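You operate a simulated robot arm through the tools that you are given. There is no shell and no other tool.

You are at the controls of a simulated robot arm. One attempt, no reset.

JOB
Shim the bearing pedestal as the gap card says and key both hex nuts tight.
Fine: push that shim right in first; use the red tee key and put it back.

The check looks at the end state, three seconds after you hand in, the way a careful person would. Anything else that was tipped, shoved, dropped, spilled or broken makes it a failure.

ROBOT AND FRAMES
A 7-joint arm with a three-finger gripper, fixed in place. Base frame: the origin is at the foot of the arm, x ahead of it, y to its left, z up. Units: mm, rad, N and s.
Its first joint turns from -2.897 to 2.897 rad. Payload 2.69 kg.
The TCP is the grasp point between the finger pads, 30 mm short of the fingertips. In the tool frame z runs along the fingers and y along their closing line. Largest opening 128 mm; the body of the gripper starts 117 mm behind the TCP.
Orientation is that of the tool frame in the base frame, as [roll, pitch, yaw] about the fixed x, y, z axes, in that order (R = Rz(yaw) Ry(pitch) Rx(roll)). With the fingers straight down and closing along the base's y, the tool's x points along the base's -x, its y along +y and its z along -z.

CONTROLS
- The arm moves only by the tool jog_arm. Its argument "plan" is a list of rows, each an object (a shift or turn left out is 0, a gripper value left out holds the last) with "linear": the shift along the base's x, y, z in mm, a list of three; "rot": the turn, a rotation vector about the base's x, y, z in rad, a list of three; "grip": the gripper command, from -1 (shut) to 1 (fully open), values between in proportion. In form: [{"linear": [x, y, z], "rot": [ax, ay, az], "grip": grip}, ...]. A call has 1 to 20 rows; each row shifts and turns the commanded pose from where the row before left it. A row lasts 0.2 s, in which the tool goes at most 50 mm and 0.15 rad; a call with a longer step from one row to the next is refused whole, and so is a gripper value outside its range. Where a pose cannot be reached the arm comes as near as it can. A force on the tool above 50 N (or 10 N above the force at the start of the call, whichever is more), or a blocked arm, ends the call early, and 0.2 s more pass. The fingers move at their own pace and stop on an object; they squeeze with about 25 N. The grip force told is the motor's: it shows also when the fingers shut on nothing. Time passes only in rows, and 0.2 s behind the last, so rows that do not move let the fingers close. The reply holds the time, the measured pose of the TCP, the force on the tool along the base axes, the opening and the grip force, in the units named above and with some noise, with the torque about the TCP (base axes, N m) and any sound that the robot's microphone picked up.
- Cameras (640 x 400 px; columns grow to the right, rows downward): "scene" is fixed at [401, -650.4, 1368.2]; the picture's right is [0.18, -0.98, 0.00], its down [-0.83, -0.15, -0.54] and it looks along [0.53, 0.10, -0.84] (base axes); focal length 311 px, centre (320, 200). "wrist" rides on the gripper at [58, 54, -131] in the tool frame; the picture's right is [-0.68, 0.74, 0.00], its down [-0.62, -0.57, -0.55] and it looks along [-0.40, -0.37, 0.84] (tool axes); focal length 234 px, centre (320, 200). There is no depth. A picture from a camera that has moved, and an enlarged one, comes with that camera's place and axes in the base frame and with its lens.
- grab_frame(camera): a new picture of that camera. It takes no simulated time.
- raise_lower(by): slides the trunk up (or, below 0, down) by that many mm; the arm rides with it, the base frame stays. It gives what a move gives, with no picture.
- close_up(camera, box): a new picture of the part [left, top, right, bottom] of that camera's present view, enlarged. It takes no simulated time.
- close_job(): hands the job in; it is judged then, once.

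Nothing tells you positions but the pictures and the camera data. Unless the task says otherwise, let go and move clear before handing in.

The tools are called after "Request:" as a command line: name --argument value ..., lists and objects as JSON in quotes. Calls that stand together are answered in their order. jog_arm: Moves the arm, as the interface text tells. Its arguments: {"type":"object","properties":{"plan":{"type":"array"}},"required":["plan"]} The other tools are called the same way: raise_lower (by) slides the trunk up or down; grab_frame (camera) takes a picture; close_up (camera, box) takes an enlarged picture of a part of a camera's view; close_job () hands the job in.

At the start:

```text
clock: 0.0
position: [409.5, -554.0, 1131.1]
ee_rot: [3.141, 0.0, -3.14]
force: [0.8, 0.2, 0.7]
moment: [-0.03, -0.01, 0.0]
gripper_width: 127.9
grasp_force: 0.0
trunk travel left (down, up): [-225.0, 125.0]
```

scene: 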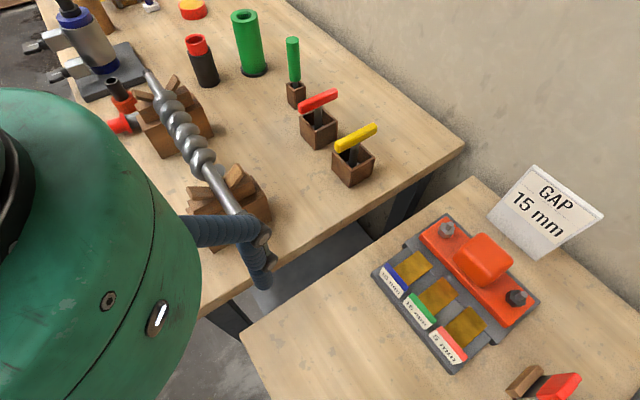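
wrist: 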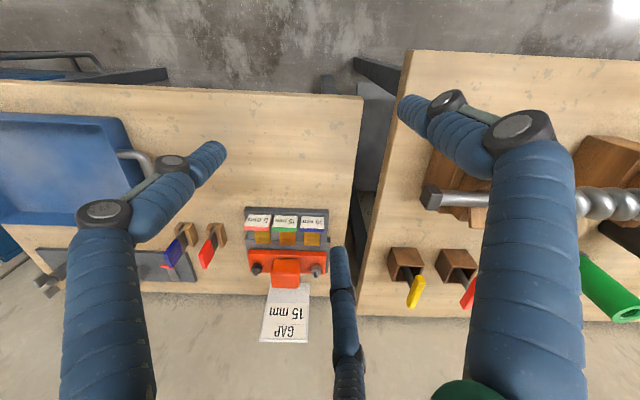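

The scene shows a bearing pedestal (orange) on the right bench with three labelled shims in front of it and a gap card reading 15 mm. On the left bench are tee keys in wooden stands, red and yellow. I'll take close-ups before planning anything.

Request:
close_up --camera "scene" --box '[360, 160, 620, 400]'

Request:
close_up --camera "scene" --box '[260, 60, 420, 200]'

Request:
close_up --camera "wrist" --box '[140, 180, 400, 350]'

Request:
close_up --camera "wrist" --box '[360, 180, 640, 340]'

```text
1.67 times, centred on (490, 280) of scene
camera zoom: at [401.0, -650.4, 1368.2], right [0.18, -0.98, 0.0], down [-0.83, -0.15, -0.54], along [0.53, 0.1, -0.84], focal length 518 px, centre (37, 67)
```

zoom: 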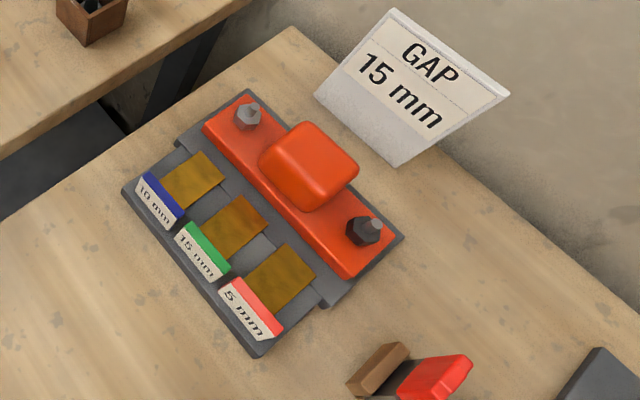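

```text
2.86 times, centred on (340, 130) of scene
camera zoom: at [401.0, -650.4, 1368.2], right [0.18, -0.98, 0.0], down [-0.83, -0.15, -0.54], along [0.53, 0.1, -0.84], focal length 888 px, centre (263, 400)
```

zoom: 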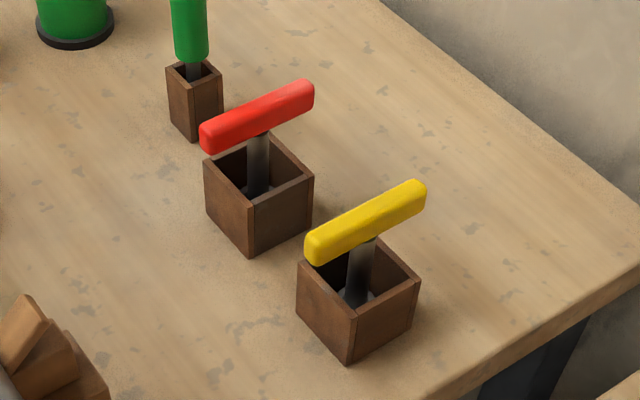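

```text
2.35 times, centred on (270, 265) of wrist
camera zoom: at [352.3, -500.2, 1262.5], right [0.68, 0.74, 0.0], down [0.62, -0.57, 0.55], along [0.4, -0.37, -0.84], focal length 551 px, centre (438, 47)
```

zoom: 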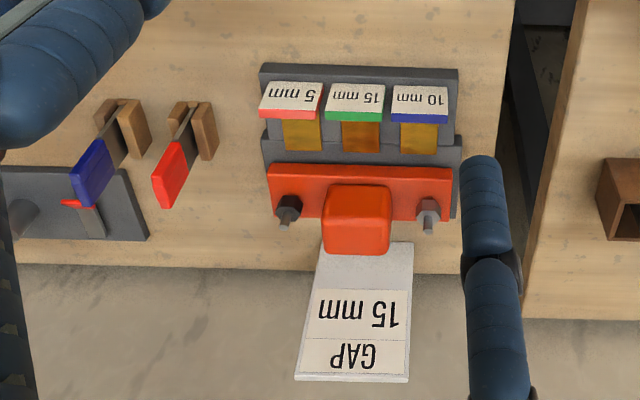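

```text
2.29 times, centred on (500, 260) of wrist
camera zoom: at [352.3, -500.2, 1262.5], right [0.68, 0.74, 0.0], down [0.62, -0.57, 0.55], along [0.4, -0.37, -0.84], focal length 535 px, centre (-91, 63)
```

zoom: 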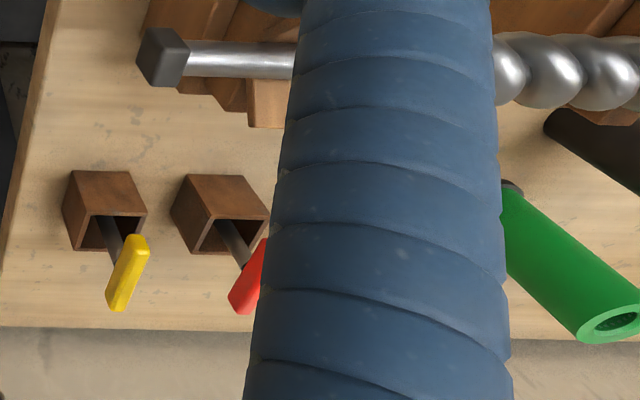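

The red and yellow tee keys stand in open boxes on the left bench. On the right bench are the pedestal with its three shim tracks (10/15/5 mm) and some other items. I'll move the wrist camera sideways at this safe height so I can triangulate positions.

Request:
jog_arm --plan '[{"linear": [0, -40, 0]}, {"linear": [0, -40, 0]}, {"linear": [0, -40, 0]}, {"linear": [0, -40, 0]}, {"linear": [0, -40, 0]}, {"linear": [0, 0, 0]}]'

Request:
grab_frame --camera "wrist"

Request:
grab_frame --camera "scene"

```text
clock: 1.4
position: [408.6, -754.9, 1132.6]
ee_rot: [-3.141, 0.0, -3.14]
force: [0.3, -0.4, -0.4]
moment: [0.03, -0.02, -0.01]
gripper_width: 127.8
grasp_force: 0.1
trunk travel left (down, up): [-225.0, 125.0]
```

```text
taken
camera wrist: at [351.3, -701.1, 1263.7], right [0.68, 0.74, 0.0], down [0.62, -0.57, 0.55], along [0.4, -0.37, -0.84], focal length 234 px, centre (320, 200)
```

wrist: 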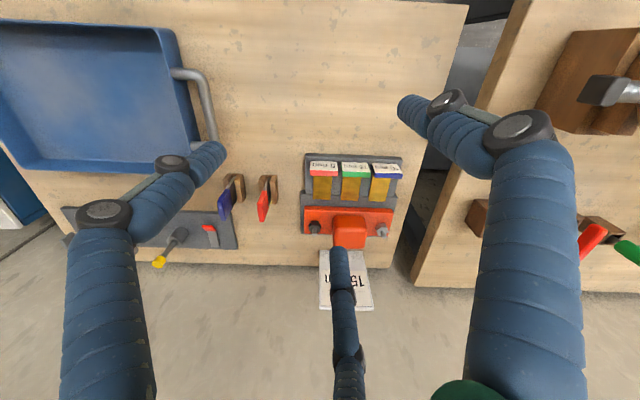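

```text
taken
```

scene: 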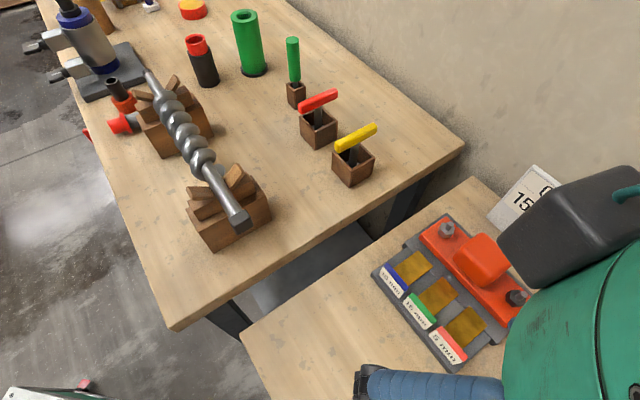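

Request:
close_up --camera "wrist" --box '[280, 140, 440, 240]'

Request:
close_up --camera "wrist" --box '[140, 160, 300, 280]'

Request:
close_up --camera "wrist" --box '[440, 160, 640, 285]'

```text
4.00 times, centred on (360, 190) of wrist
camera zoom: at [351.3, -701.1, 1263.7], right [0.68, 0.74, 0.0], down [0.62, -0.57, 0.55], along [0.4, -0.37, -0.84], focal length 937 px, centre (160, 240)
```

zoom: 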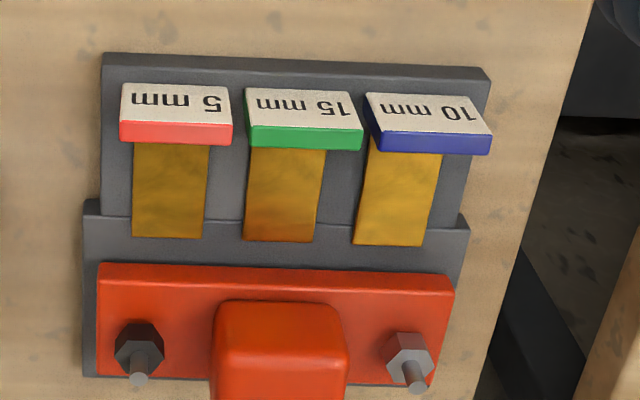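

```text
3.33 times, centred on (220, 220) of wrist
camera zoom: at [351.3, -701.1, 1263.7], right [0.68, 0.74, 0.0], down [0.62, -0.57, 0.55], along [0.4, -0.37, -0.84], focal length 781 px, centre (653, 133)
```

zoom: 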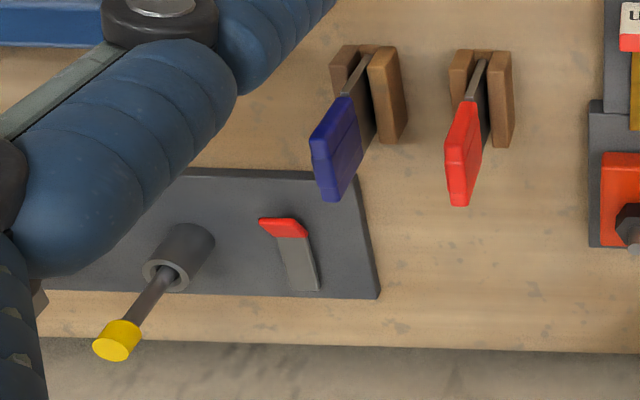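

```text
3.20 times, centred on (540, 222) of wrist
camera zoom: at [351.3, -701.1, 1263.7], right [0.68, 0.74, 0.0], down [0.62, -0.57, 0.55], along [0.4, -0.37, -0.84], focal length 749 px, centre (-384, 128)
```

zoom: 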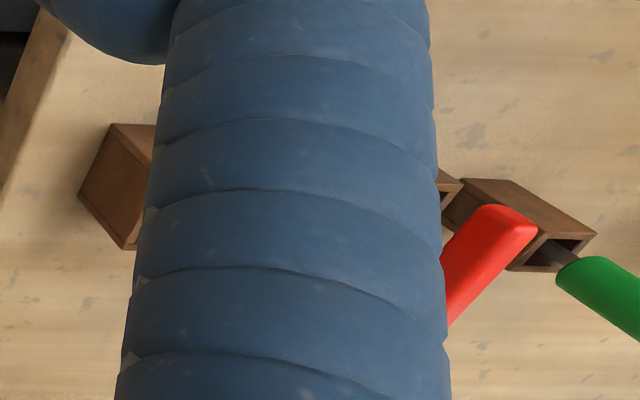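

By triangulation the pedestal nuts are near (694,-830,855) and (592,-939,855), and the yellow key handle is near (800,-643,958). These points are close to or past the stated reach, so I'll test how far the arm gets at a safe height.

Request:
jog_arm --plan '[{"linear": [35, -10, 0]}, {"linear": [35, -10, 0]}, {"linear": [35, -10, 0]}, {"linear": [35, -10, 0]}, {"linear": [35, -10, 0]}, {"linear": [35, -10, 0]}, {"linear": [0, 0, 0]}]'

Request:
grab_frame --camera "scene"

Request:
grab_frame --camera "wrist"

```text
clock: 3.0
position: [621.9, -814.6, 1131.4]
ee_rot: [3.142, -0.002, -3.141]
force: [1.2, -0.2, -0.2]
moment: [0.02, 0.02, 0.0]
gripper_width: 128.2
grasp_force: 0.1
trunk travel left (down, up): [-225.0, 125.0]
```

```text
taken
```

scene: 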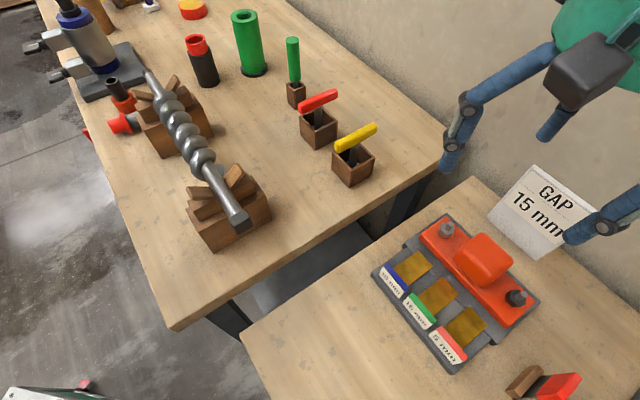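

```text
taken
camera wrist: at [564.0, -759.6, 1263.3], right [0.68, 0.74, 0.0], down [0.62, -0.57, 0.55], along [0.4, -0.37, -0.84], focal length 234 px, centre (320, 200)
```

wrist: 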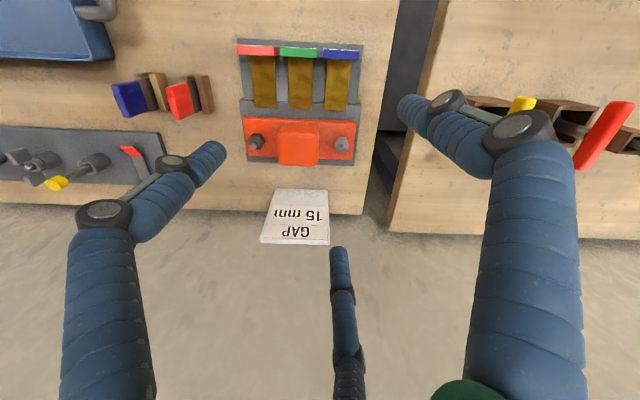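

The arm got out to r≈1025 at this height. The hand is drawn with three fingers, so I'll close the gripper in the air to see how they move.

Request:
jog_arm --plan '[{"grip": -1}, {"grip": -1}, {"grip": -1}, {"grip": -1}]'

Request:
grab_frame --camera "scene"

Request:
grab_frame --camera "wrist"

```text
clock: 4.0
position: [621.3, -813.6, 1132.2]
ee_rot: [-3.14, 0.001, -3.139]
force: [0.1, -0.4, 0.7]
moment: [0.0, 0.0, 0.05]
gripper_width: 2.1
grasp_force: 24.8
trunk travel left (down, up): [-225.0, 125.0]
```

```text
taken
```

scene: 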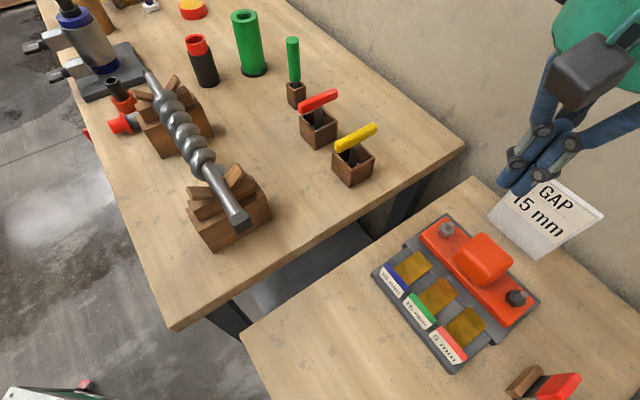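

```text
taken
camera wrist: at [563.2, -759.6, 1263.4], right [0.68, 0.74, 0.0], down [0.62, -0.57, 0.55], along [0.4, -0.37, -0.84], focal length 234 px, centre (320, 200)
```

wrist: 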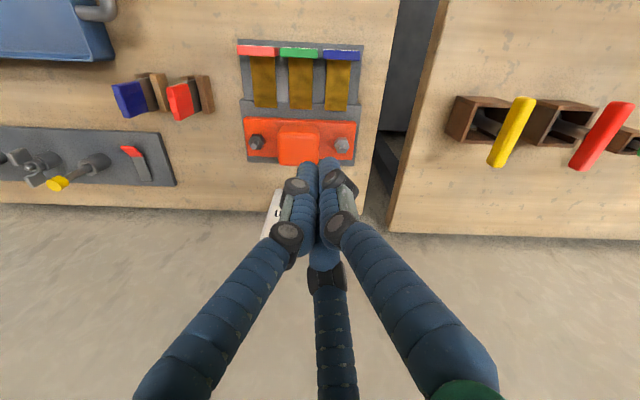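

Request:
close_up --camera "wrist" --box '[220, 20, 380, 180]'

Request:
close_up --camera "wrist" --box '[440, 80, 640, 205]'

Request:
close_up --camera "scene" --box '[360, 200, 550, 380]'

Request:
close_up --camera "scene" --box '[280, 75, 400, 195]'

```text
2.50 times, centred on (300, 100) of wrist
camera zoom: at [563.2, -759.6, 1263.4], right [0.68, 0.74, 0.0], down [0.62, -0.57, 0.55], along [0.4, -0.37, -0.84], focal length 585 px, centre (370, 450)
```

zoom: 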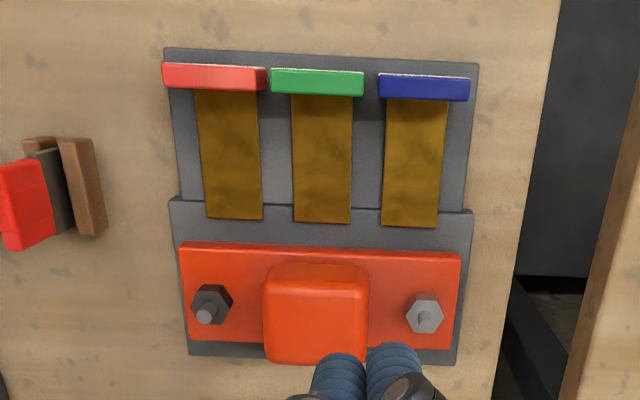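

```text
3.20 times, centred on (540, 142) of wrist
camera zoom: at [563.2, -759.6, 1263.4], right [0.68, 0.74, 0.0], down [0.62, -0.57, 0.55], along [0.4, -0.37, -0.84], focal length 749 px, centre (-384, 384)
```

zoom: 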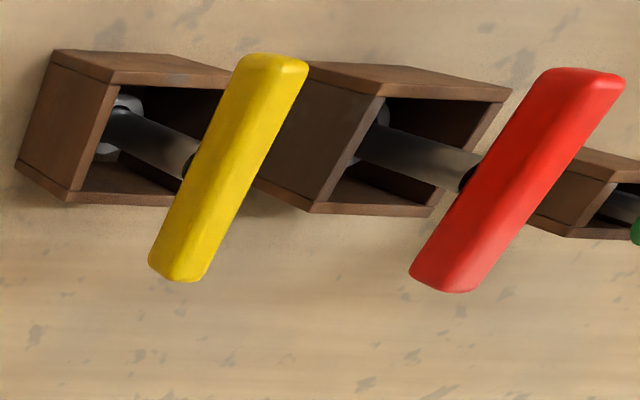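

```text
2.22 times, centred on (455, 290) of scene
camera zoom: at [401.0, -650.4, 1368.2], right [0.18, -0.98, 0.0], down [-0.83, -0.15, -0.54], along [0.53, 0.1, -0.84], focal length 691 px, centre (20, 0)
```

zoom: 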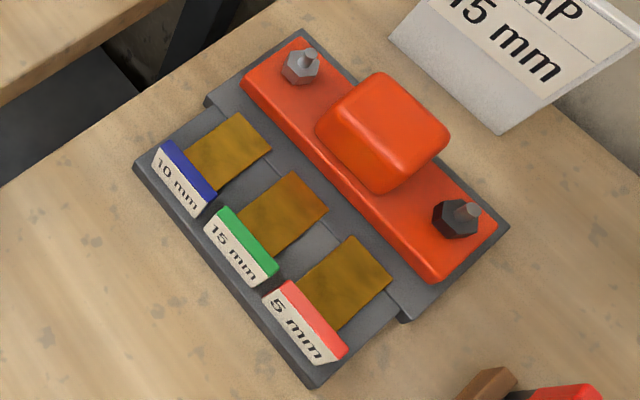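

```text
3.33 times, centred on (340, 135) of scene
camera zoom: at [401.0, -650.4, 1368.2], right [0.18, -0.98, 0.0], down [-0.83, -0.15, -0.54], along [0.53, 0.1, -0.84], focal length 1036 px, centre (253, 417)
```

zoom: 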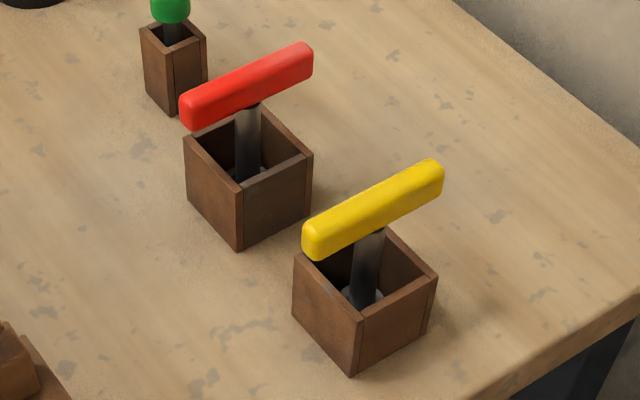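

The gripper visibly closes toward one point. I now have consistent estimates: green 15 mm tag top at (547.5,-787,864), red key handle at (877,-559,967) with its bar along (1,-1), and the bench furniture turned 45° to the base frame. I'll turn the tool -45° so it lines up with the bench, and test the far reach at height.

Request:
jog_arm --plan '[{"rot": [0, 0, -0.131]}, {"rot": [0, 0, -0.131]}, {"rot": [0, 0, -0.131]}, {"rot": [0, 0, -0.131]}, {"rot": [0, 0, -0.131]}, {"rot": [0, 0, -0.1304]}, {"linear": [25, -25, 0]}, {"linear": [25, -25, 0]}, {"linear": [0, -20, 0]}, {"linear": [0, 0, 0]}]'

Request:
grab_frame --camera "scene"

Request:
grab_frame --camera "wrist"

```text
clock: 6.2
position: [652.7, -852.8, 1130.6]
ee_rot: [-3.141, 0.001, 2.355]
force: [-0.3, 0.5, 1.4]
moment: [-0.06, -0.03, 0.0]
gripper_width: 2.1
grasp_force: 25.9
out of reach, approached as far as the arm can: row 8, 9
trunk travel left (down, up): [-225.0, 125.0]
```

```text
taken
```

scene: 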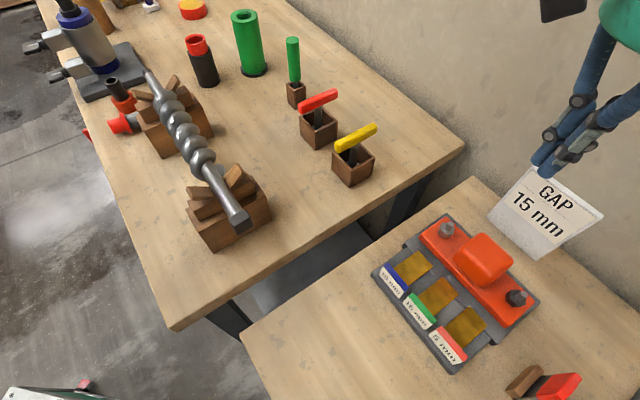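

```text
taken
camera wrist: at [649.4, -772.9, 1261.8], right [1.0, 0.04, 0.0], down [0.04, -0.83, 0.55], along [0.02, -0.55, -0.84], focal length 234 px, centre (320, 200)
```

wrist: 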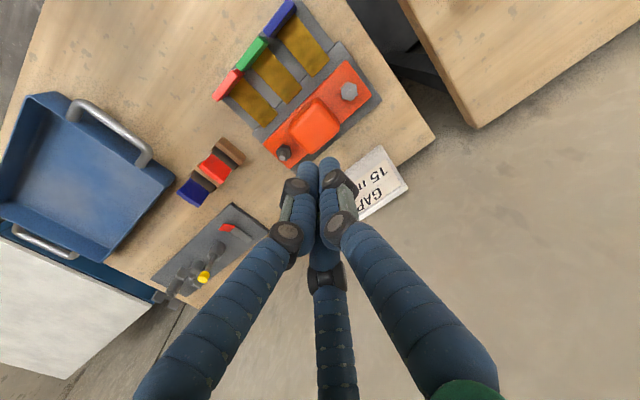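

At z=1131 the arm tops out at r≈1074. The nuts are at r≈1088 and r≈1110, so I'll try a lower height, since reach depends on it.

Request:
jog_arm --plan '[{"linear": [0, 0, -40]}, {"linear": [0, 0, -40]}, {"linear": [0, 0, -40]}, {"linear": [0, 0, 0]}, {"linear": [15, -20, 0]}, {"linear": [15, -20, 0]}, {"linear": [0, 0, 0]}]'

```text
clock: 7.8
position: [659.3, -860.3, 1010.0]
ee_rot: [-3.141, -0.001, 2.356]
force: [0.7, 0.2, -0.5]
moment: [-0.01, -0.03, 0.01]
gripper_width: 2.2
grasp_force: 25.1
out of reach, approached as far as the arm can: row 5, 6
trunk travel left (down, up): [-225.0, 125.0]
```

Reach peaks at about r=1084 with the tool vertical. The nuts will need a slightly tilted tool, or a grip on the bar off its centre. First I'll back off and tilt the camera forward to inspect the pedestal and shims more from the side.

Request:
jog_arm --plan '[{"linear": [0, 0, 35]}, {"linear": [-20, 20, 20]}, {"linear": [-30, 25, 0], "rot": [0, 0, 0.131]}, {"linear": [-30, 25, 0], "rot": [0, 0, 0.131]}, {"linear": [-30, 25, 0], "rot": [0, 0, 0.131]}, {"linear": [-30, 25, 0], "rot": [0, 0, 0.131]}, {"linear": [-30, 20, 0], "rot": [0, 0, 0.131]}, {"linear": [-10, 0, 0], "rot": [0, 0, 0.1304]}, {"rot": [-0.0707, -0.0707, 0]}, {"rot": [-0.0707, -0.0707, 0]}, {"rot": [-0.0707, -0.0707, 0]}, {"rot": [-0.0707, -0.0707, 0]}, {"rot": [-0.0707, -0.0707, 0]}, {"linear": [0, 0, 0]}]'

Request:
grab_frame --camera "wrist"

```text
clock: 10.8
position: [677.7, -976.6, 1079.6]
ee_rot: [-2.834, 0.394, 3.049]
force: [-0.2, -0.1, -0.3]
moment: [0.01, -0.01, 0.01]
gripper_width: 2.3
grasp_force: 24.9
out of reach, approached as far as the arm can: row 3, 4, 5, 6, 7, 9, 10, 11, 12, 13
trunk travel left (down, up): [-225.0, 125.0]
```

```text
taken
camera wrist: at [592.4, -876.8, 1158.2], right [0.77, 0.63, 0.05], down [0.27, -0.4, 0.88], along [0.58, -0.66, -0.48], focal length 234 px, centre (320, 200)
```

wrist: 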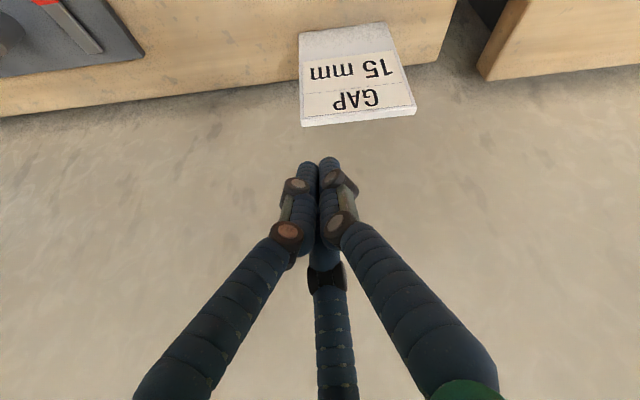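

The pose ended up farther out than I commanded: the arm seems to have locked at full stretch. I'll look at the scene before recovering.

Request:
grab_frame --camera "scene"

```text
taken
```

scene: 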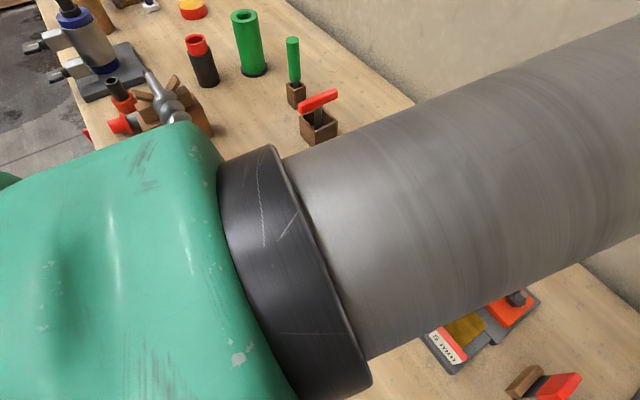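

Request:
jog_arm --plan '[{"linear": [-10, 10, 0]}, {"linear": [-10, 10, 0]}, {"linear": [-10, 10, 0]}, {"linear": [0, 0, 0]}]'

```text
clock: 11.8
position: [674.4, -977.6, 1081.9]
ee_rot: [-2.832, 0.393, 3.049]
force: [-0.1, 0.5, 0.5]
moment: [0.01, 0.02, 0.01]
gripper_width: 2.4
grasp_force: 25.2
out of reach, approached as far as the arm can: row 1, 2, 3
trunk travel left (down, up): [-225.0, 125.0]
```

Request:
jog_arm --plan '[{"rot": [0.0707, 0.0707, 0]}, {"rot": [0.0707, 0.0707, 0]}, {"rot": [0.0707, 0.0707, 0]}, {"rot": [0.0707, 0.0707, 0]}, {"rot": [0.0707, 0.0707, 0]}, {"linear": [0, 0, 0]}]'

```text
clock: 13.2
position: [627.8, -906.5, 1067.3]
ee_rot: [-3.084, 0.08, 2.989]
force: [0.2, -0.3, 1.3]
moment: [-0.06, 0.07, -0.02]
gripper_width: 2.1
grasp_force: 24.3
out of reach, approached as far as the arm can: row 2, 3, 4, 5
trunk travel left (down, up): [-225.0, 125.0]
```

Request:
jog_arm --plan '[{"linear": [-30, 30, 0]}, {"linear": [0, 0, 0]}]'

```text
clock: 13.8
position: [599.1, -879.5, 1062.7]
ee_rot: [-3.087, 0.078, 2.992]
force: [0.7, -2.0, -2.1]
moment: [0.21, 0.13, 0.01]
gripper_width: 2.2
grasp_force: 25.3
trunk travel left (down, up): [-225.0, 125.0]
```

The arm moves inward again now. I'll keep retracting and correct the leftover tilt and yaw.

Request:
jog_arm --plan '[{"linear": [-30, 30, 0]}, {"linear": [-30, 30, 5]}, {"linear": [-20, 30, 5]}, {"linear": [0, 30, 5], "rot": [0.067, 0.067, 0]}, {"rot": [0, 0, 0.14]}, {"linear": [0, 0, 0]}]'

```text
clock: 15.2
position: [517.1, -757.6, 1081.5]
ee_rot: [-3.141, 0.003, 3.128]
force: [0.4, 0.4, -0.9]
moment: [0.02, 0.0, 0.03]
gripper_width: 2.3
grasp_force: 25.2
trunk travel left (down, up): [-225.0, 125.0]
```

Recovered and vertical again. From now on I'll stay inside the reach. Next is a side-on inspection view of the pedestal from a retracted position.

Request:
jog_arm --plan '[{"linear": [-5, 30, -20]}, {"linear": [-5, 30, -20]}, {"linear": [-6, 31, -20]}, {"linear": [-6, 31, -20], "rot": [0, 0, 0.013]}, {"rot": [-0.0707, -0.0707, 0]}, {"rot": [-0.0707, -0.0707, 0]}, {"rot": [-0.0707, -0.0707, 0]}, {"rot": [-0.0707, -0.0707, 0]}, {"rot": [-0.0707, -0.0707, 0]}, {"linear": [0, 0, 0]}]'

Request:
grab_frame --camera "wrist"

```text
clock: 17.4
position: [495.7, -636.3, 1002.2]
ee_rot: [-2.769, 0.35, -3.078]
force: [-0.7, -0.3, -0.2]
moment: [0.02, -0.01, -0.03]
gripper_width: 2.1
grasp_force: 25.2
trunk travel left (down, up): [-225.0, 125.0]
```

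```text
taken
camera wrist: at [400.2, -544.0, 1078.5], right [0.68, 0.73, -0.02], down [0.35, -0.31, 0.88], along [0.64, -0.61, -0.47], focal length 234 px, centre (320, 200)
```

wrist: 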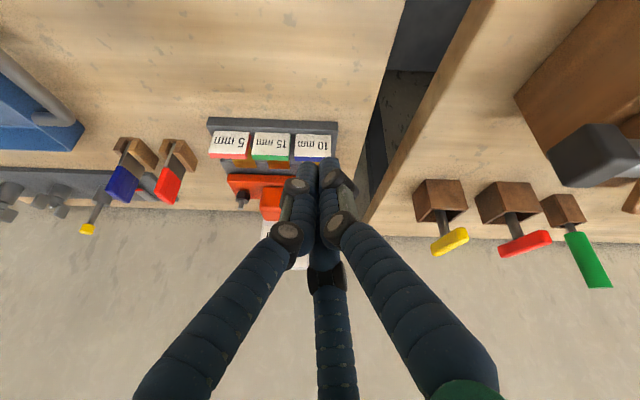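

Request:
close_up --camera "wrist" --box '[190, 100, 350, 220]'

Request:
close_up --camera "wrist" --box '[400, 160, 640, 300]'

Request:
close_up --camera "wrist" --box '[60, 120, 220, 240]'

```text
3.33 times, centred on (270, 160) of wrist
camera zoom: at [400.2, -544.0, 1078.5], right [0.68, 0.73, -0.02], down [0.35, -0.31, 0.88], along [0.64, -0.61, -0.47], focal length 781 px, centre (487, 333)
```

zoom: 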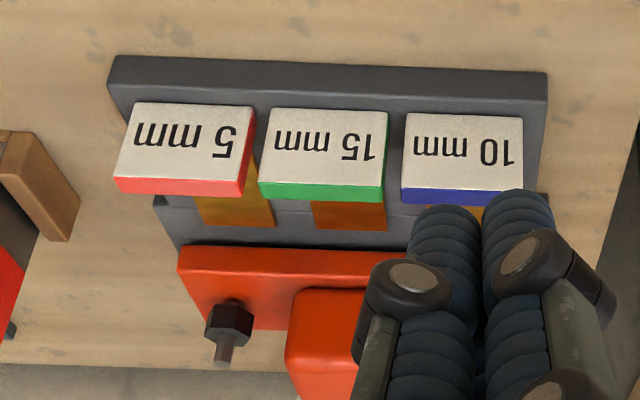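

```text
2.67 times, centred on (520, 230) of wrist
camera zoom: at [400.2, -544.0, 1078.5], right [0.68, 0.73, -0.02], down [0.35, -0.31, 0.88], along [0.64, -0.61, -0.47], focal length 624 px, centre (-213, 120)
```

zoom: 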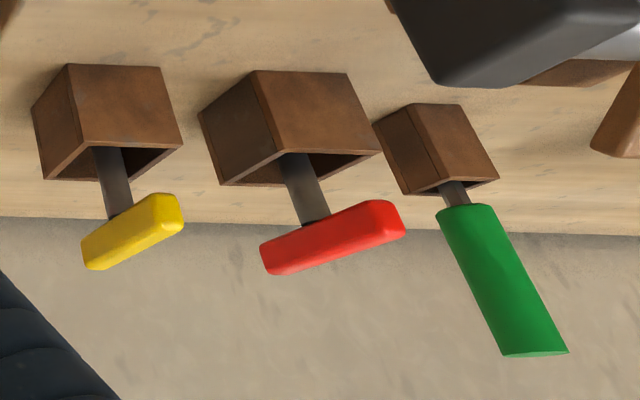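

```text
3.33 times, centred on (140, 180) of wrist
camera zoom: at [400.2, -544.0, 1078.5], right [0.68, 0.73, -0.02], down [0.35, -0.31, 0.88], along [0.64, -0.61, -0.47], focal length 781 px, centre (920, 267)
```

zoom: 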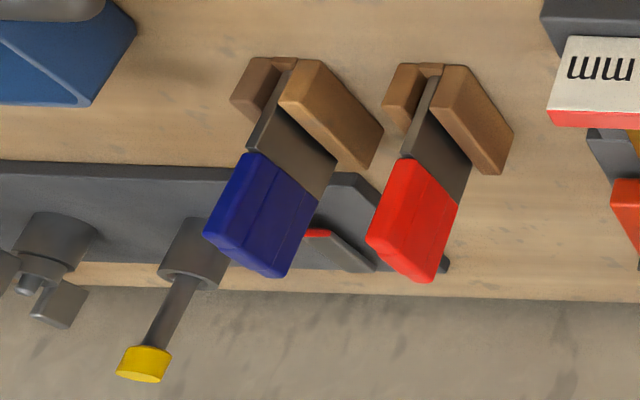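

Seen from the side, the tags stand at z≈817–866 and the sole plate's front edge is at s≈1046, with s=(x−y)/√2. That means about 95 mm of travel for the green shim. I'll straighten the tool, align its yaw with the bench, and stage in front of the green tag.

Request:
jog_arm --plan '[{"rot": [0.0707, 0.0707, 0]}, {"rot": [0.0707, 0.0707, 0]}, {"rot": [0.0707, 0.0707, 0]}, {"rot": [0.0707, 0.0707, 0]}, {"rot": [0.0707, 0.0707, 0]}, {"linear": [3, -23, 0], "rot": [0, 0, -0.131]}, {"linear": [3, -23, 0], "rot": [0, 0, -0.131]}, {"linear": [3, -23, 0], "rot": [0, 0, -0.131]}, {"linear": [3, -23, 0], "rot": [0, 0, -0.131]}, {"linear": [3, -24, 0], "rot": [0, 0, -0.131]}, {"linear": [0, 0, 0], "rot": [0, 0, -0.1304]}, {"linear": [0, 0, 0]}]'

Request:
grab_frame --camera "wrist"

Request:
grab_frame --camera "scene"

```text
clock: 20.0
position: [512.0, -751.2, 1002.3]
ee_rot: [-3.14, 0.004, 2.352]
force: [0.4, 0.1, 0.0]
moment: [0.02, 0.02, -0.01]
gripper_width: 2.0
grasp_force: 24.9
trunk travel left (down, up): [-225.0, 125.0]
```

```text
taken
camera wrist: at [509.3, -671.7, 1133.0], right [1.0, 0.04, 0.0], down [0.03, -0.83, 0.55], along [0.02, -0.55, -0.83], focal length 234 px, centre (320, 200)
```

wrist: 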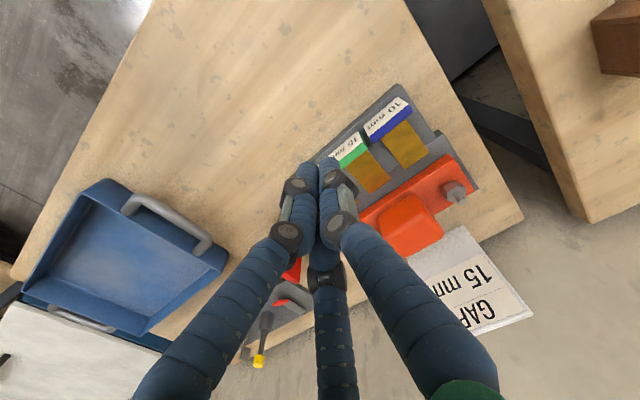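

```text
taken
```

scene: 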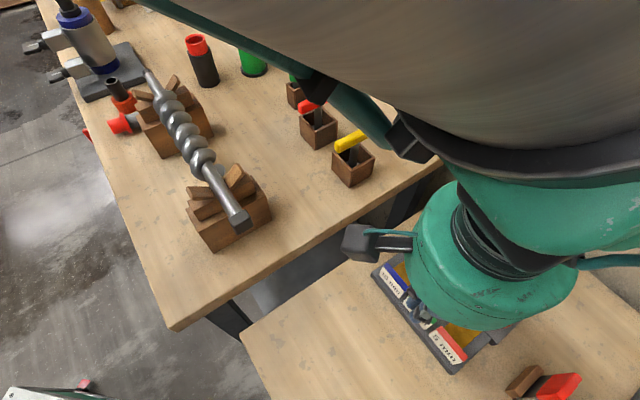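

Staged at s=893, w=-169. I'll lower so the fingertips sit at about z=830, in front of the green tag.

Request:
jog_arm --plan '[{"linear": [0, 0, -30], "grip": -1}, {"linear": [0, 0, -30]}, {"linear": [0, 0, -30]}, {"linear": [0, 0, -30]}, {"linear": [0, 0, -20]}, {"linear": [0, 0, 0]}]'

Request:
grab_frame --camera "scene"

Request:
close_up --camera "wrist" --box '[260, 120, 460, 260]'

```text
clock: 21.4
position: [510.9, -753.2, 862.1]
ee_rot: [-3.141, 0.004, 2.353]
force: [-0.9, 0.0, -0.5]
moment: [0.02, 0.03, -0.01]
gripper_width: 2.0
grasp_force: 25.1
trunk travel left (down, up): [-225.0, 125.0]
```

```text
taken
```

scene: 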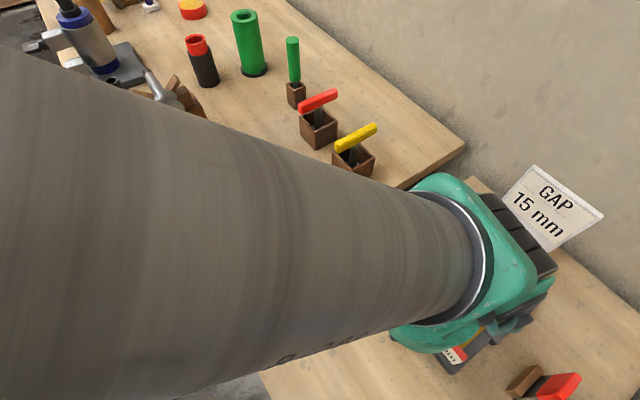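

```text
2.86 times, centred on (360, 190) of wrist
camera zoom: at [509.7, -673.0, 993.8], right [1.0, 0.04, 0.0], down [0.03, -0.83, 0.55], along [0.02, -0.55, -0.83], focal length 669 px, centre (206, 229)
```

zoom: 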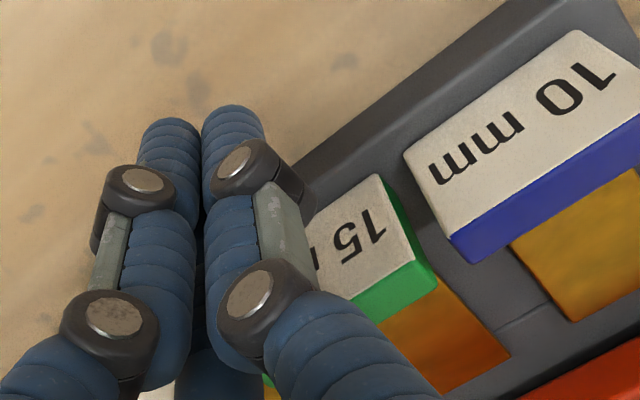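

Request:
jog_arm --plan '[{"linear": [3.54, -3.54, 0]}, {"linear": [3.54, -3.54, 0]}, {"linear": [3.54, -3.54, 0]}, {"linear": [3.54, -3.54, 0]}, {"linear": [3.54, -3.54, 0]}, {"linear": [3.54, -3.54, 0]}, {"linear": [3.54, -3.54, 0]}, {"linear": [3.54, -3.54, 0]}]'

Request:
close_up --camera "wrist" --box '[260, 120, 460, 260]'

```text
clock: 23.2
position: [539.9, -779.5, 860.7]
ee_rot: [-3.139, 0.003, 2.355]
force: [0.6, -0.2, 0.5]
moment: [-0.03, 0.03, 0.0]
gripper_width: 2.0
grasp_force: 25.0
trunk travel left (down, up): [-225.0, 125.0]
```

```text
2.86 times, centred on (360, 190) of wrist
camera zoom: at [536.8, -699.8, 992.5], right [1.0, 0.04, 0.0], down [0.03, -0.83, 0.55], along [0.02, -0.55, -0.83], focal length 669 px, centre (206, 229)
```

zoom: 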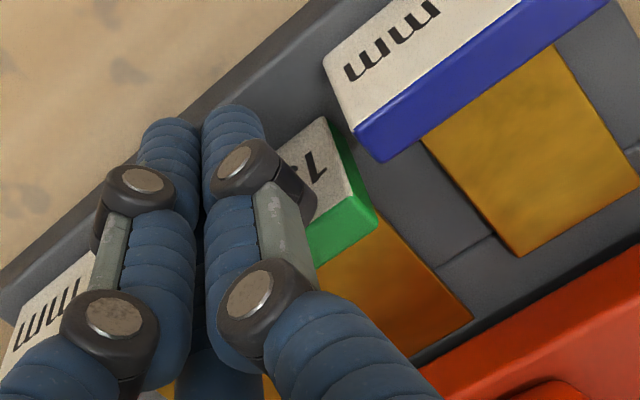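

The green shim has started to slide in relative to the blue one, with no noticeable force. I'll continue along the track.

Request:
jog_arm --plan '[{"linear": [3.54, -3.54, 0]}, {"linear": [3.54, -3.54, 0]}, {"linear": [3.54, -3.54, 0]}, {"linear": [3.54, -3.54, 0]}, {"linear": [3.54, -3.54, 0]}, {"linear": [3.54, -3.54, 0]}, {"linear": [3.54, -3.54, 0]}, {"linear": [3.54, -3.54, 0]}]'

Request:
grab_frame --camera "wrist"

```text
clock: 25.0
position: [565.6, -806.8, 862.4]
ee_rot: [-3.139, -0.001, 2.355]
force: [-12.0, 10.6, 4.0]
moment: [-0.08, -0.08, -0.13]
gripper_width: 2.2
grasp_force: 25.0
trunk travel left (down, up): [-225.0, 125.0]
```

```text
taken
camera wrist: at [563.7, -727.4, 993.4], right [1.0, 0.04, 0.0], down [0.03, -0.83, 0.55], along [0.02, -0.55, -0.84], focal length 234 px, centre (320, 200)
```

wrist: 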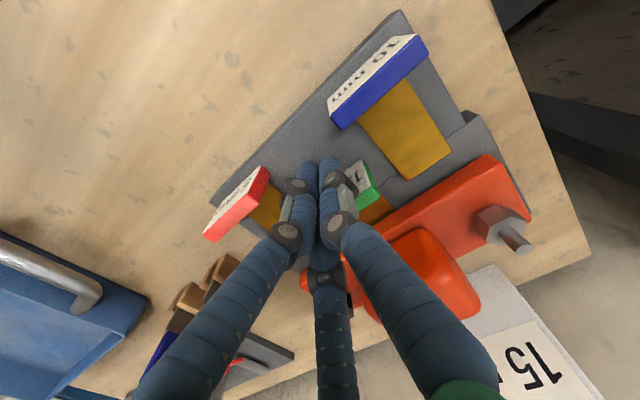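

Request:
jog_arm --plan '[{"linear": [3.54, -3.54, 0]}, {"linear": [3.54, -3.54, 0]}, {"linear": [3.54, -3.54, 0]}, {"linear": [3.54, -3.54, 0]}, {"linear": [3.54, -3.54, 0]}, {"linear": [3.54, -3.54, 0]}]'

Request:
close_up --camera "wrist" --box '[180, 0, 580, 260]'

```text
clock: 25.4
position: [564.5, -806.4, 860.9]
ee_rot: [-3.141, -0.008, 2.354]
force: [-15.4, 22.5, 20.7]
moment: [-0.46, -0.18, -0.07]
gripper_width: 2.1
grasp_force: 24.7
trunk travel left (down, up): [-225.0, 125.0]
stopped in row 2: the force on the tool passed its limit at 58 N (the readings are from after the stop); the commanded pose is now the measured one
```

```text
1.54 times, centred on (380, 130) of wrist
camera zoom: at [564.4, -728.3, 993.6], right [1.0, 0.04, -0.01], down [0.04, -0.84, 0.54], along [0.02, -0.54, -0.84], focal length 360 px, centre (228, 308)
```

zoom: 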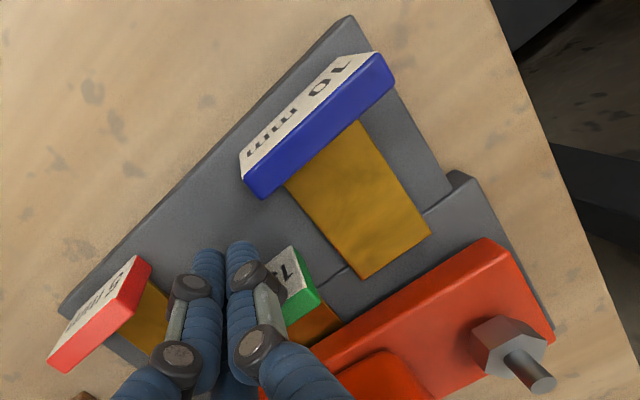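

Something blocked the push at TCP s≈970, at 58 N. Before pushing further I'll back off and look at how the shim is sitting.

Request:
jog_arm --plan '[{"linear": [-7, 7, 0]}, {"linear": [-15, 15, 0]}, {"linear": [-20, 20, 0]}, {"linear": [-20, 20, 20]}, {"linear": [-15, 15, 40]}, {"linear": [0, 0, 40]}, {"linear": [0, 0, 40]}, {"linear": [0, 0, 0]}]'

Request:
grab_frame --camera "wrist"

Request:
grab_frame --camera "scene"

```text
clock: 27.2
position: [490.5, -732.7, 998.6]
ee_rot: [3.141, -0.005, 2.353]
force: [0.2, 0.0, 0.2]
moment: [-0.02, -0.01, 0.03]
gripper_width: 2.0
grasp_force: 24.6
trunk travel left (down, up): [-225.0, 125.0]
```

```text
taken
camera wrist: at [489.7, -653.3, 1130.8], right [1.0, 0.04, -0.01], down [0.04, -0.84, 0.54], along [0.02, -0.54, -0.84], focal length 234 px, centre (320, 200)
```

wrist: 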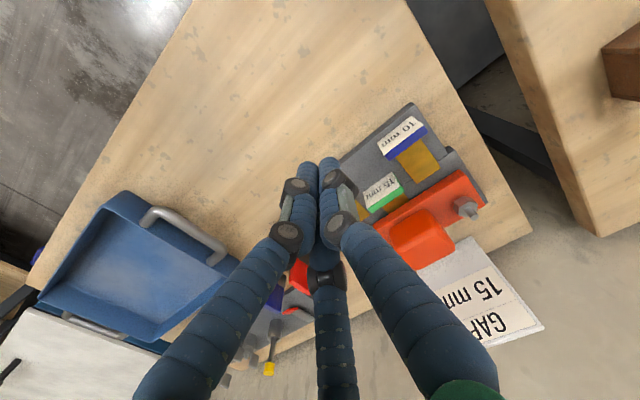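

```text
taken
```

scene: 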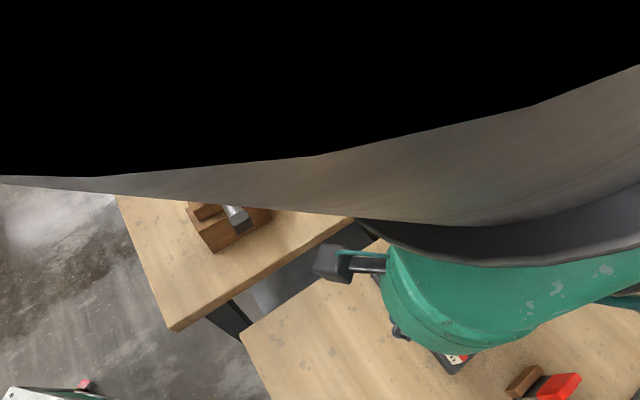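

Request:
jog_arm --plan '[{"linear": [0, 0, 40], "rot": [0, 0, 0.131]}, {"linear": [20, -13, 0], "rot": [0, 0, 0.131]}, {"linear": [20, -13, 0], "rot": [0, 0, 0.131]}, {"linear": [20, -13, 0], "rot": [0, 0, 0.131]}, {"linear": [20, -13, 0], "rot": [0, 0, 0.131]}, {"linear": [0, 0, 0], "rot": [0, 0, 0.1304]}, {"linear": [0, 0, 0]}]'

Request:
grab_frame --camera "wrist"

Request:
close_up --camera "wrist" --box '[220, 0, 380, 160]'

```text
clock: 28.8
position: [571.8, -783.3, 1038.9]
ee_rot: [-3.141, -0.006, 3.14]
force: [-0.8, 0.1, 0.3]
moment: [0.0, 0.04, 0.03]
gripper_width: 2.1
grasp_force: 25.1
trunk travel left (down, up): [-225.0, 125.0]
```

```text
taken
camera wrist: at [514.0, -730.4, 1171.4], right [0.68, 0.74, -0.01], down [0.62, -0.57, 0.55], along [0.4, -0.37, -0.84], focal length 234 px, centre (320, 200)
```

wrist: 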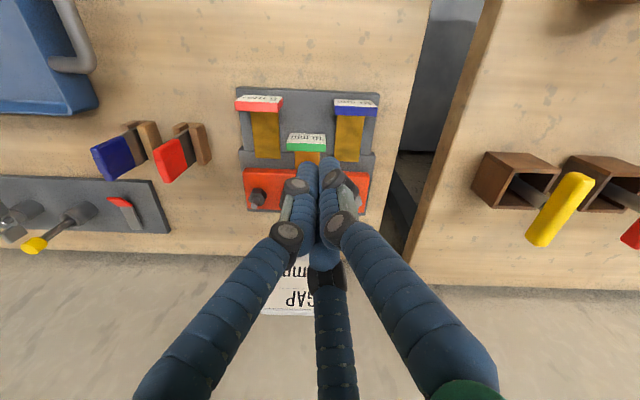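

```text
2.50 times, centred on (300, 80) of wrist
camera zoom: at [514.0, -730.4, 1171.4], right [0.68, 0.74, -0.01], down [0.62, -0.57, 0.55], along [0.4, -0.37, -0.84], focal length 585 px, centre (370, 500)
```

zoom: 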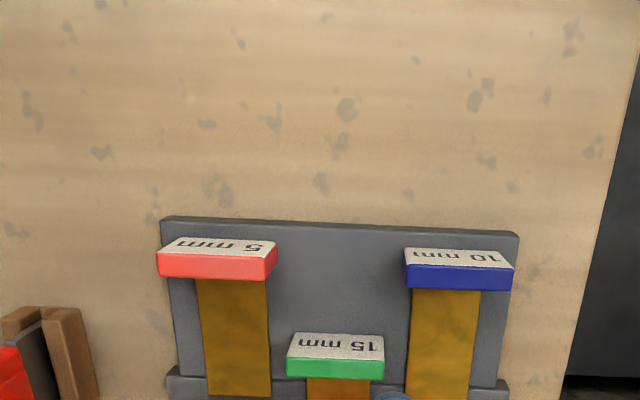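

The tag is square in its track and about 49 mm in. I want to see the gap from the side, so I'll swing round to look along the pedestal from its right end.

Request:
jog_arm --plan '[{"linear": [11.9, 9.3, 0], "rot": [0, 0, -0.131]}, {"linear": [11.9, 9.3, 0], "rot": [0, 0, -0.131]}, {"linear": [11.9, 9.3, 0], "rot": [0, 0, -0.131]}, {"linear": [11.9, 9.3, 0], "rot": [0, 0, -0.131]}, {"linear": [11.9, 9.3, 0], "rot": [0, 0, -0.131]}, {"linear": [11.9, 9.3, 0], "rot": [0, 0, -0.131]}, {"linear": [11.9, 9.3, 0], "rot": [0, 0, -0.131]}, {"linear": [11.9, 9.3, 0], "rot": [0, 0, -0.131]}, {"linear": [11.9, 9.3, 0], "rot": [0, 0, -0.131]}, {"linear": [11.9, 9.3, 0], "rot": [0, 0, -0.131]}, {"linear": [11.9, 9.3, 0], "rot": [0, 0, -0.131]}, {"linear": [11.9, 9.3, 0], "rot": [0, 0, -0.13]}, {"rot": [-0.0707, 0.0707, 0]}, {"rot": [-0.0707, 0.0707, 0]}, {"rot": [-0.0707, 0.0707, 0]}, {"rot": [-0.0707, 0.0707, 0]}, {"rot": [-0.0707, 0.0707, 0]}, {"linear": [0, 0, 0]}]'

Request:
grab_frame --camera "wrist"

```text
clock: 32.6
position: [714.7, -672.5, 1039.0]
ee_rot: [-2.774, 0.343, 1.631]
force: [0.3, 0.4, 0.1]
moment: [-0.02, 0.07, 0.01]
gripper_width: 2.3
grasp_force: 25.3
trunk travel left (down, up): [-225.0, 125.0]
```

```text
taken
camera wrist: at [806.4, -576.8, 1116.7], right [0.73, -0.68, -0.02], down [-0.31, -0.36, 0.88], along [-0.61, -0.63, -0.47], focal length 234 px, centre (320, 200)
```

wrist: 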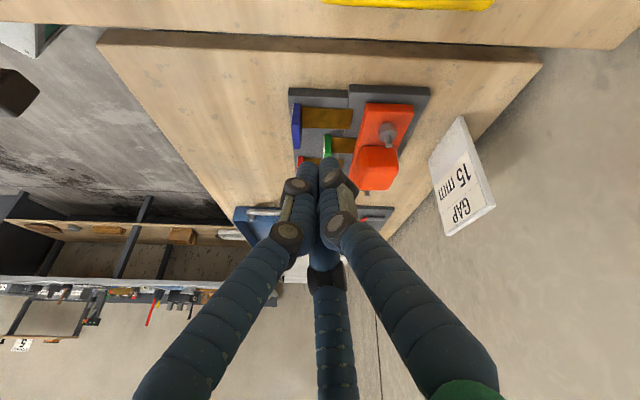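

Request:
close_up --camera "wrist" --box '[280, 75, 440, 200]'

Request:
close_up --camera "wrist" --box '[320, 90, 400, 160]'

```text
3.20 times, centred on (360, 138) of wrist
camera zoom: at [806.4, -576.8, 1116.7], right [0.73, -0.68, -0.02], down [-0.31, -0.36, 0.88], along [-0.61, -0.63, -0.47], focal length 749 px, centre (192, 400)
```

zoom: 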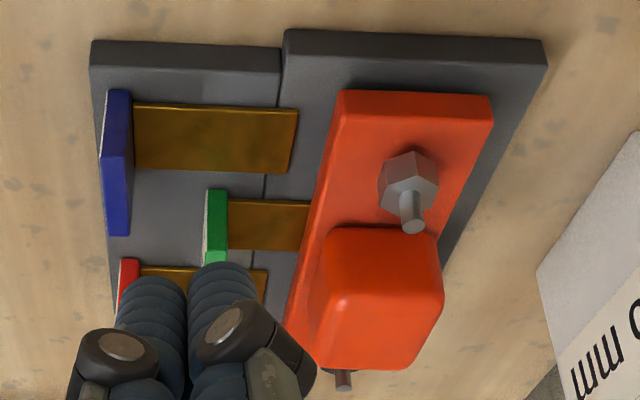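

```text
5.71 times, centred on (360, 125) of wrist
camera zoom: at [806.4, -576.8, 1116.7], right [0.73, -0.68, -0.02], down [-0.31, -0.36, 0.88], along [-0.61, -0.63, -0.47], focal length 1338 px, centre (91, 629)
```

zoom: 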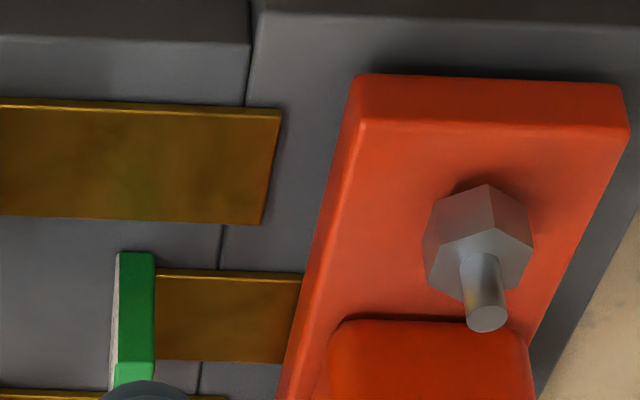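

From the side, the brass is about 35–40 mm under the sole plate, and the tag carries a thin tongue. The reaction at the block had a strong upward part, so pushing high on the tag probably cocked it and jammed it. I'll re-approach and push at the very foot of the tag.

Request:
jog_arm --plan '[{"rot": [0.0707, -0.0707, 0]}, {"rot": [0.0707, -0.0707, 0]}, {"rot": [0.0707, -0.0707, 0]}, {"rot": [0.0707, -0.0707, 0]}, {"rot": [0.0707, -0.0707, 0]}, {"linear": [-30, -10, 0], "rot": [0, 0, 0.131]}, {"linear": [-30, -10, 0], "rot": [0, 0, 0.131]}, {"linear": [-30, -10, 0], "rot": [0, 0, 0.131]}, {"linear": [-30, -10, 0], "rot": [0, 0, 0.131]}, {"linear": [-30, -20, 0], "rot": [0, 0, 0.131]}, {"linear": [-30, -20, 0], "rot": [0, 0, 0.13]}, {"linear": [-14, -7, 0]}, {"linear": [0, 0, 0]}]'

```text
clock: 35.4
position: [521.3, -760.2, 1040.1]
ee_rot: [-3.142, -0.007, 2.354]
force: [-0.1, -0.5, 0.7]
moment: [0.02, -0.05, -0.01]
gripper_width: 2.2
grasp_force: 25.4
trunk travel left (down, up): [-225.0, 125.0]
```

Request:
jog_arm --plan '[{"linear": [0, 0, -40]}, {"linear": [0, 0, -40]}, {"linear": [0, 0, -40]}, {"linear": [0, 0, -30]}, {"linear": [7, -7, 0]}, {"linear": [7, -7, 0]}, {"linear": [7, -7, 0]}, {"linear": [7, -7, 0]}, {"linear": [0, 0, -10]}, {"linear": [0, 0, -10]}, {"linear": [0, 0, -5]}, {"linear": [0, 0, 0]}]'

Request:
close_up --camera "wrist" --box '[220, 100, 460, 260]'

```text
clock: 38.0
position: [547.0, -788.0, 864.7]
ee_rot: [3.141, -0.006, 2.353]
force: [-0.6, 0.5, 0.0]
moment: [0.03, 0.01, 0.02]
gripper_width: 2.1
grasp_force: 24.9
trunk travel left (down, up): [-225.0, 125.0]
```

```text
2.50 times, centred on (340, 180) of wrist
camera zoom: at [545.8, -709.0, 996.4], right [1.0, 0.04, -0.01], down [0.04, -0.84, 0.54], along [0.02, -0.54, -0.84], focal length 585 px, centre (270, 250)
```

zoom: 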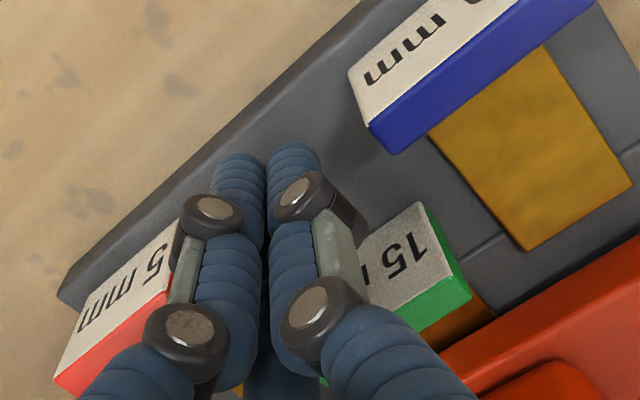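

Request:
jog_arm --plan '[{"linear": [0, 0, -3]}, {"linear": [0, 0, -3]}, {"linear": [0, 0, 0]}]'

Request:
jog_arm --plan '[{"linear": [0, 0, -2]}, {"linear": [0, 0, -1]}, {"linear": [0, 0, 0]}]'

Request:
jog_arm --plan '[{"linear": [0, 0, -2]}, {"linear": [0, 0, -1]}, {"linear": [0, 0, 0]}]'

```text
clock: 38.8
position: [547.1, -787.5, 860.0]
ee_rot: [3.141, -0.007, 2.353]
force: [-0.6, -0.5, -0.7]
moment: [0.0, 0.01, 0.0]
gripper_width: 2.4
grasp_force: 25.1
trunk travel left (down, up): [-225.0, 125.0]
```

```text
clock: 39.6
position: [547.7, -787.7, 855.5]
ee_rot: [-3.141, -0.006, 2.352]
force: [0.0, 0.3, 0.7]
moment: [-0.02, -0.02, -0.02]
gripper_width: 2.2
grasp_force: 26.1
trunk travel left (down, up): [-225.0, 125.0]
```

```text
clock: 40.4
position: [548.0, -787.6, 852.4]
ee_rot: [-3.141, -0.006, 2.353]
force: [0.5, -0.8, 0.1]
moment: [0.01, -0.02, 0.03]
gripper_width: 2.1
grasp_force: 24.7
trunk travel left (down, up): [-225.0, 125.0]
```

Request:
jog_arm --plan '[{"linear": [0, 0, -1.5]}, {"linear": [0, 0, -1]}, {"linear": [0, 0, 0]}]'

Request:
jog_arm --plan '[{"linear": [0, 0, -1.5]}, {"linear": [0, 0, -1]}, {"linear": [0, 0, 0]}]'

```text
clock: 41.2
position: [547.5, -788.1, 849.1]
ee_rot: [3.14, -0.006, 2.355]
force: [-0.7, -0.4, -0.3]
moment: [-0.01, -0.01, 0.02]
gripper_width: 2.4
grasp_force: 25.3
trunk travel left (down, up): [-225.0, 125.0]
```

```text
clock: 42.0
position: [546.8, -788.7, 846.9]
ee_rot: [-3.141, -0.006, 2.353]
force: [-0.7, -0.7, 0.6]
moment: [-0.02, 0.02, -0.02]
gripper_width: 2.3
grasp_force: 25.2
trunk travel left (down, up): [-225.0, 125.0]
```

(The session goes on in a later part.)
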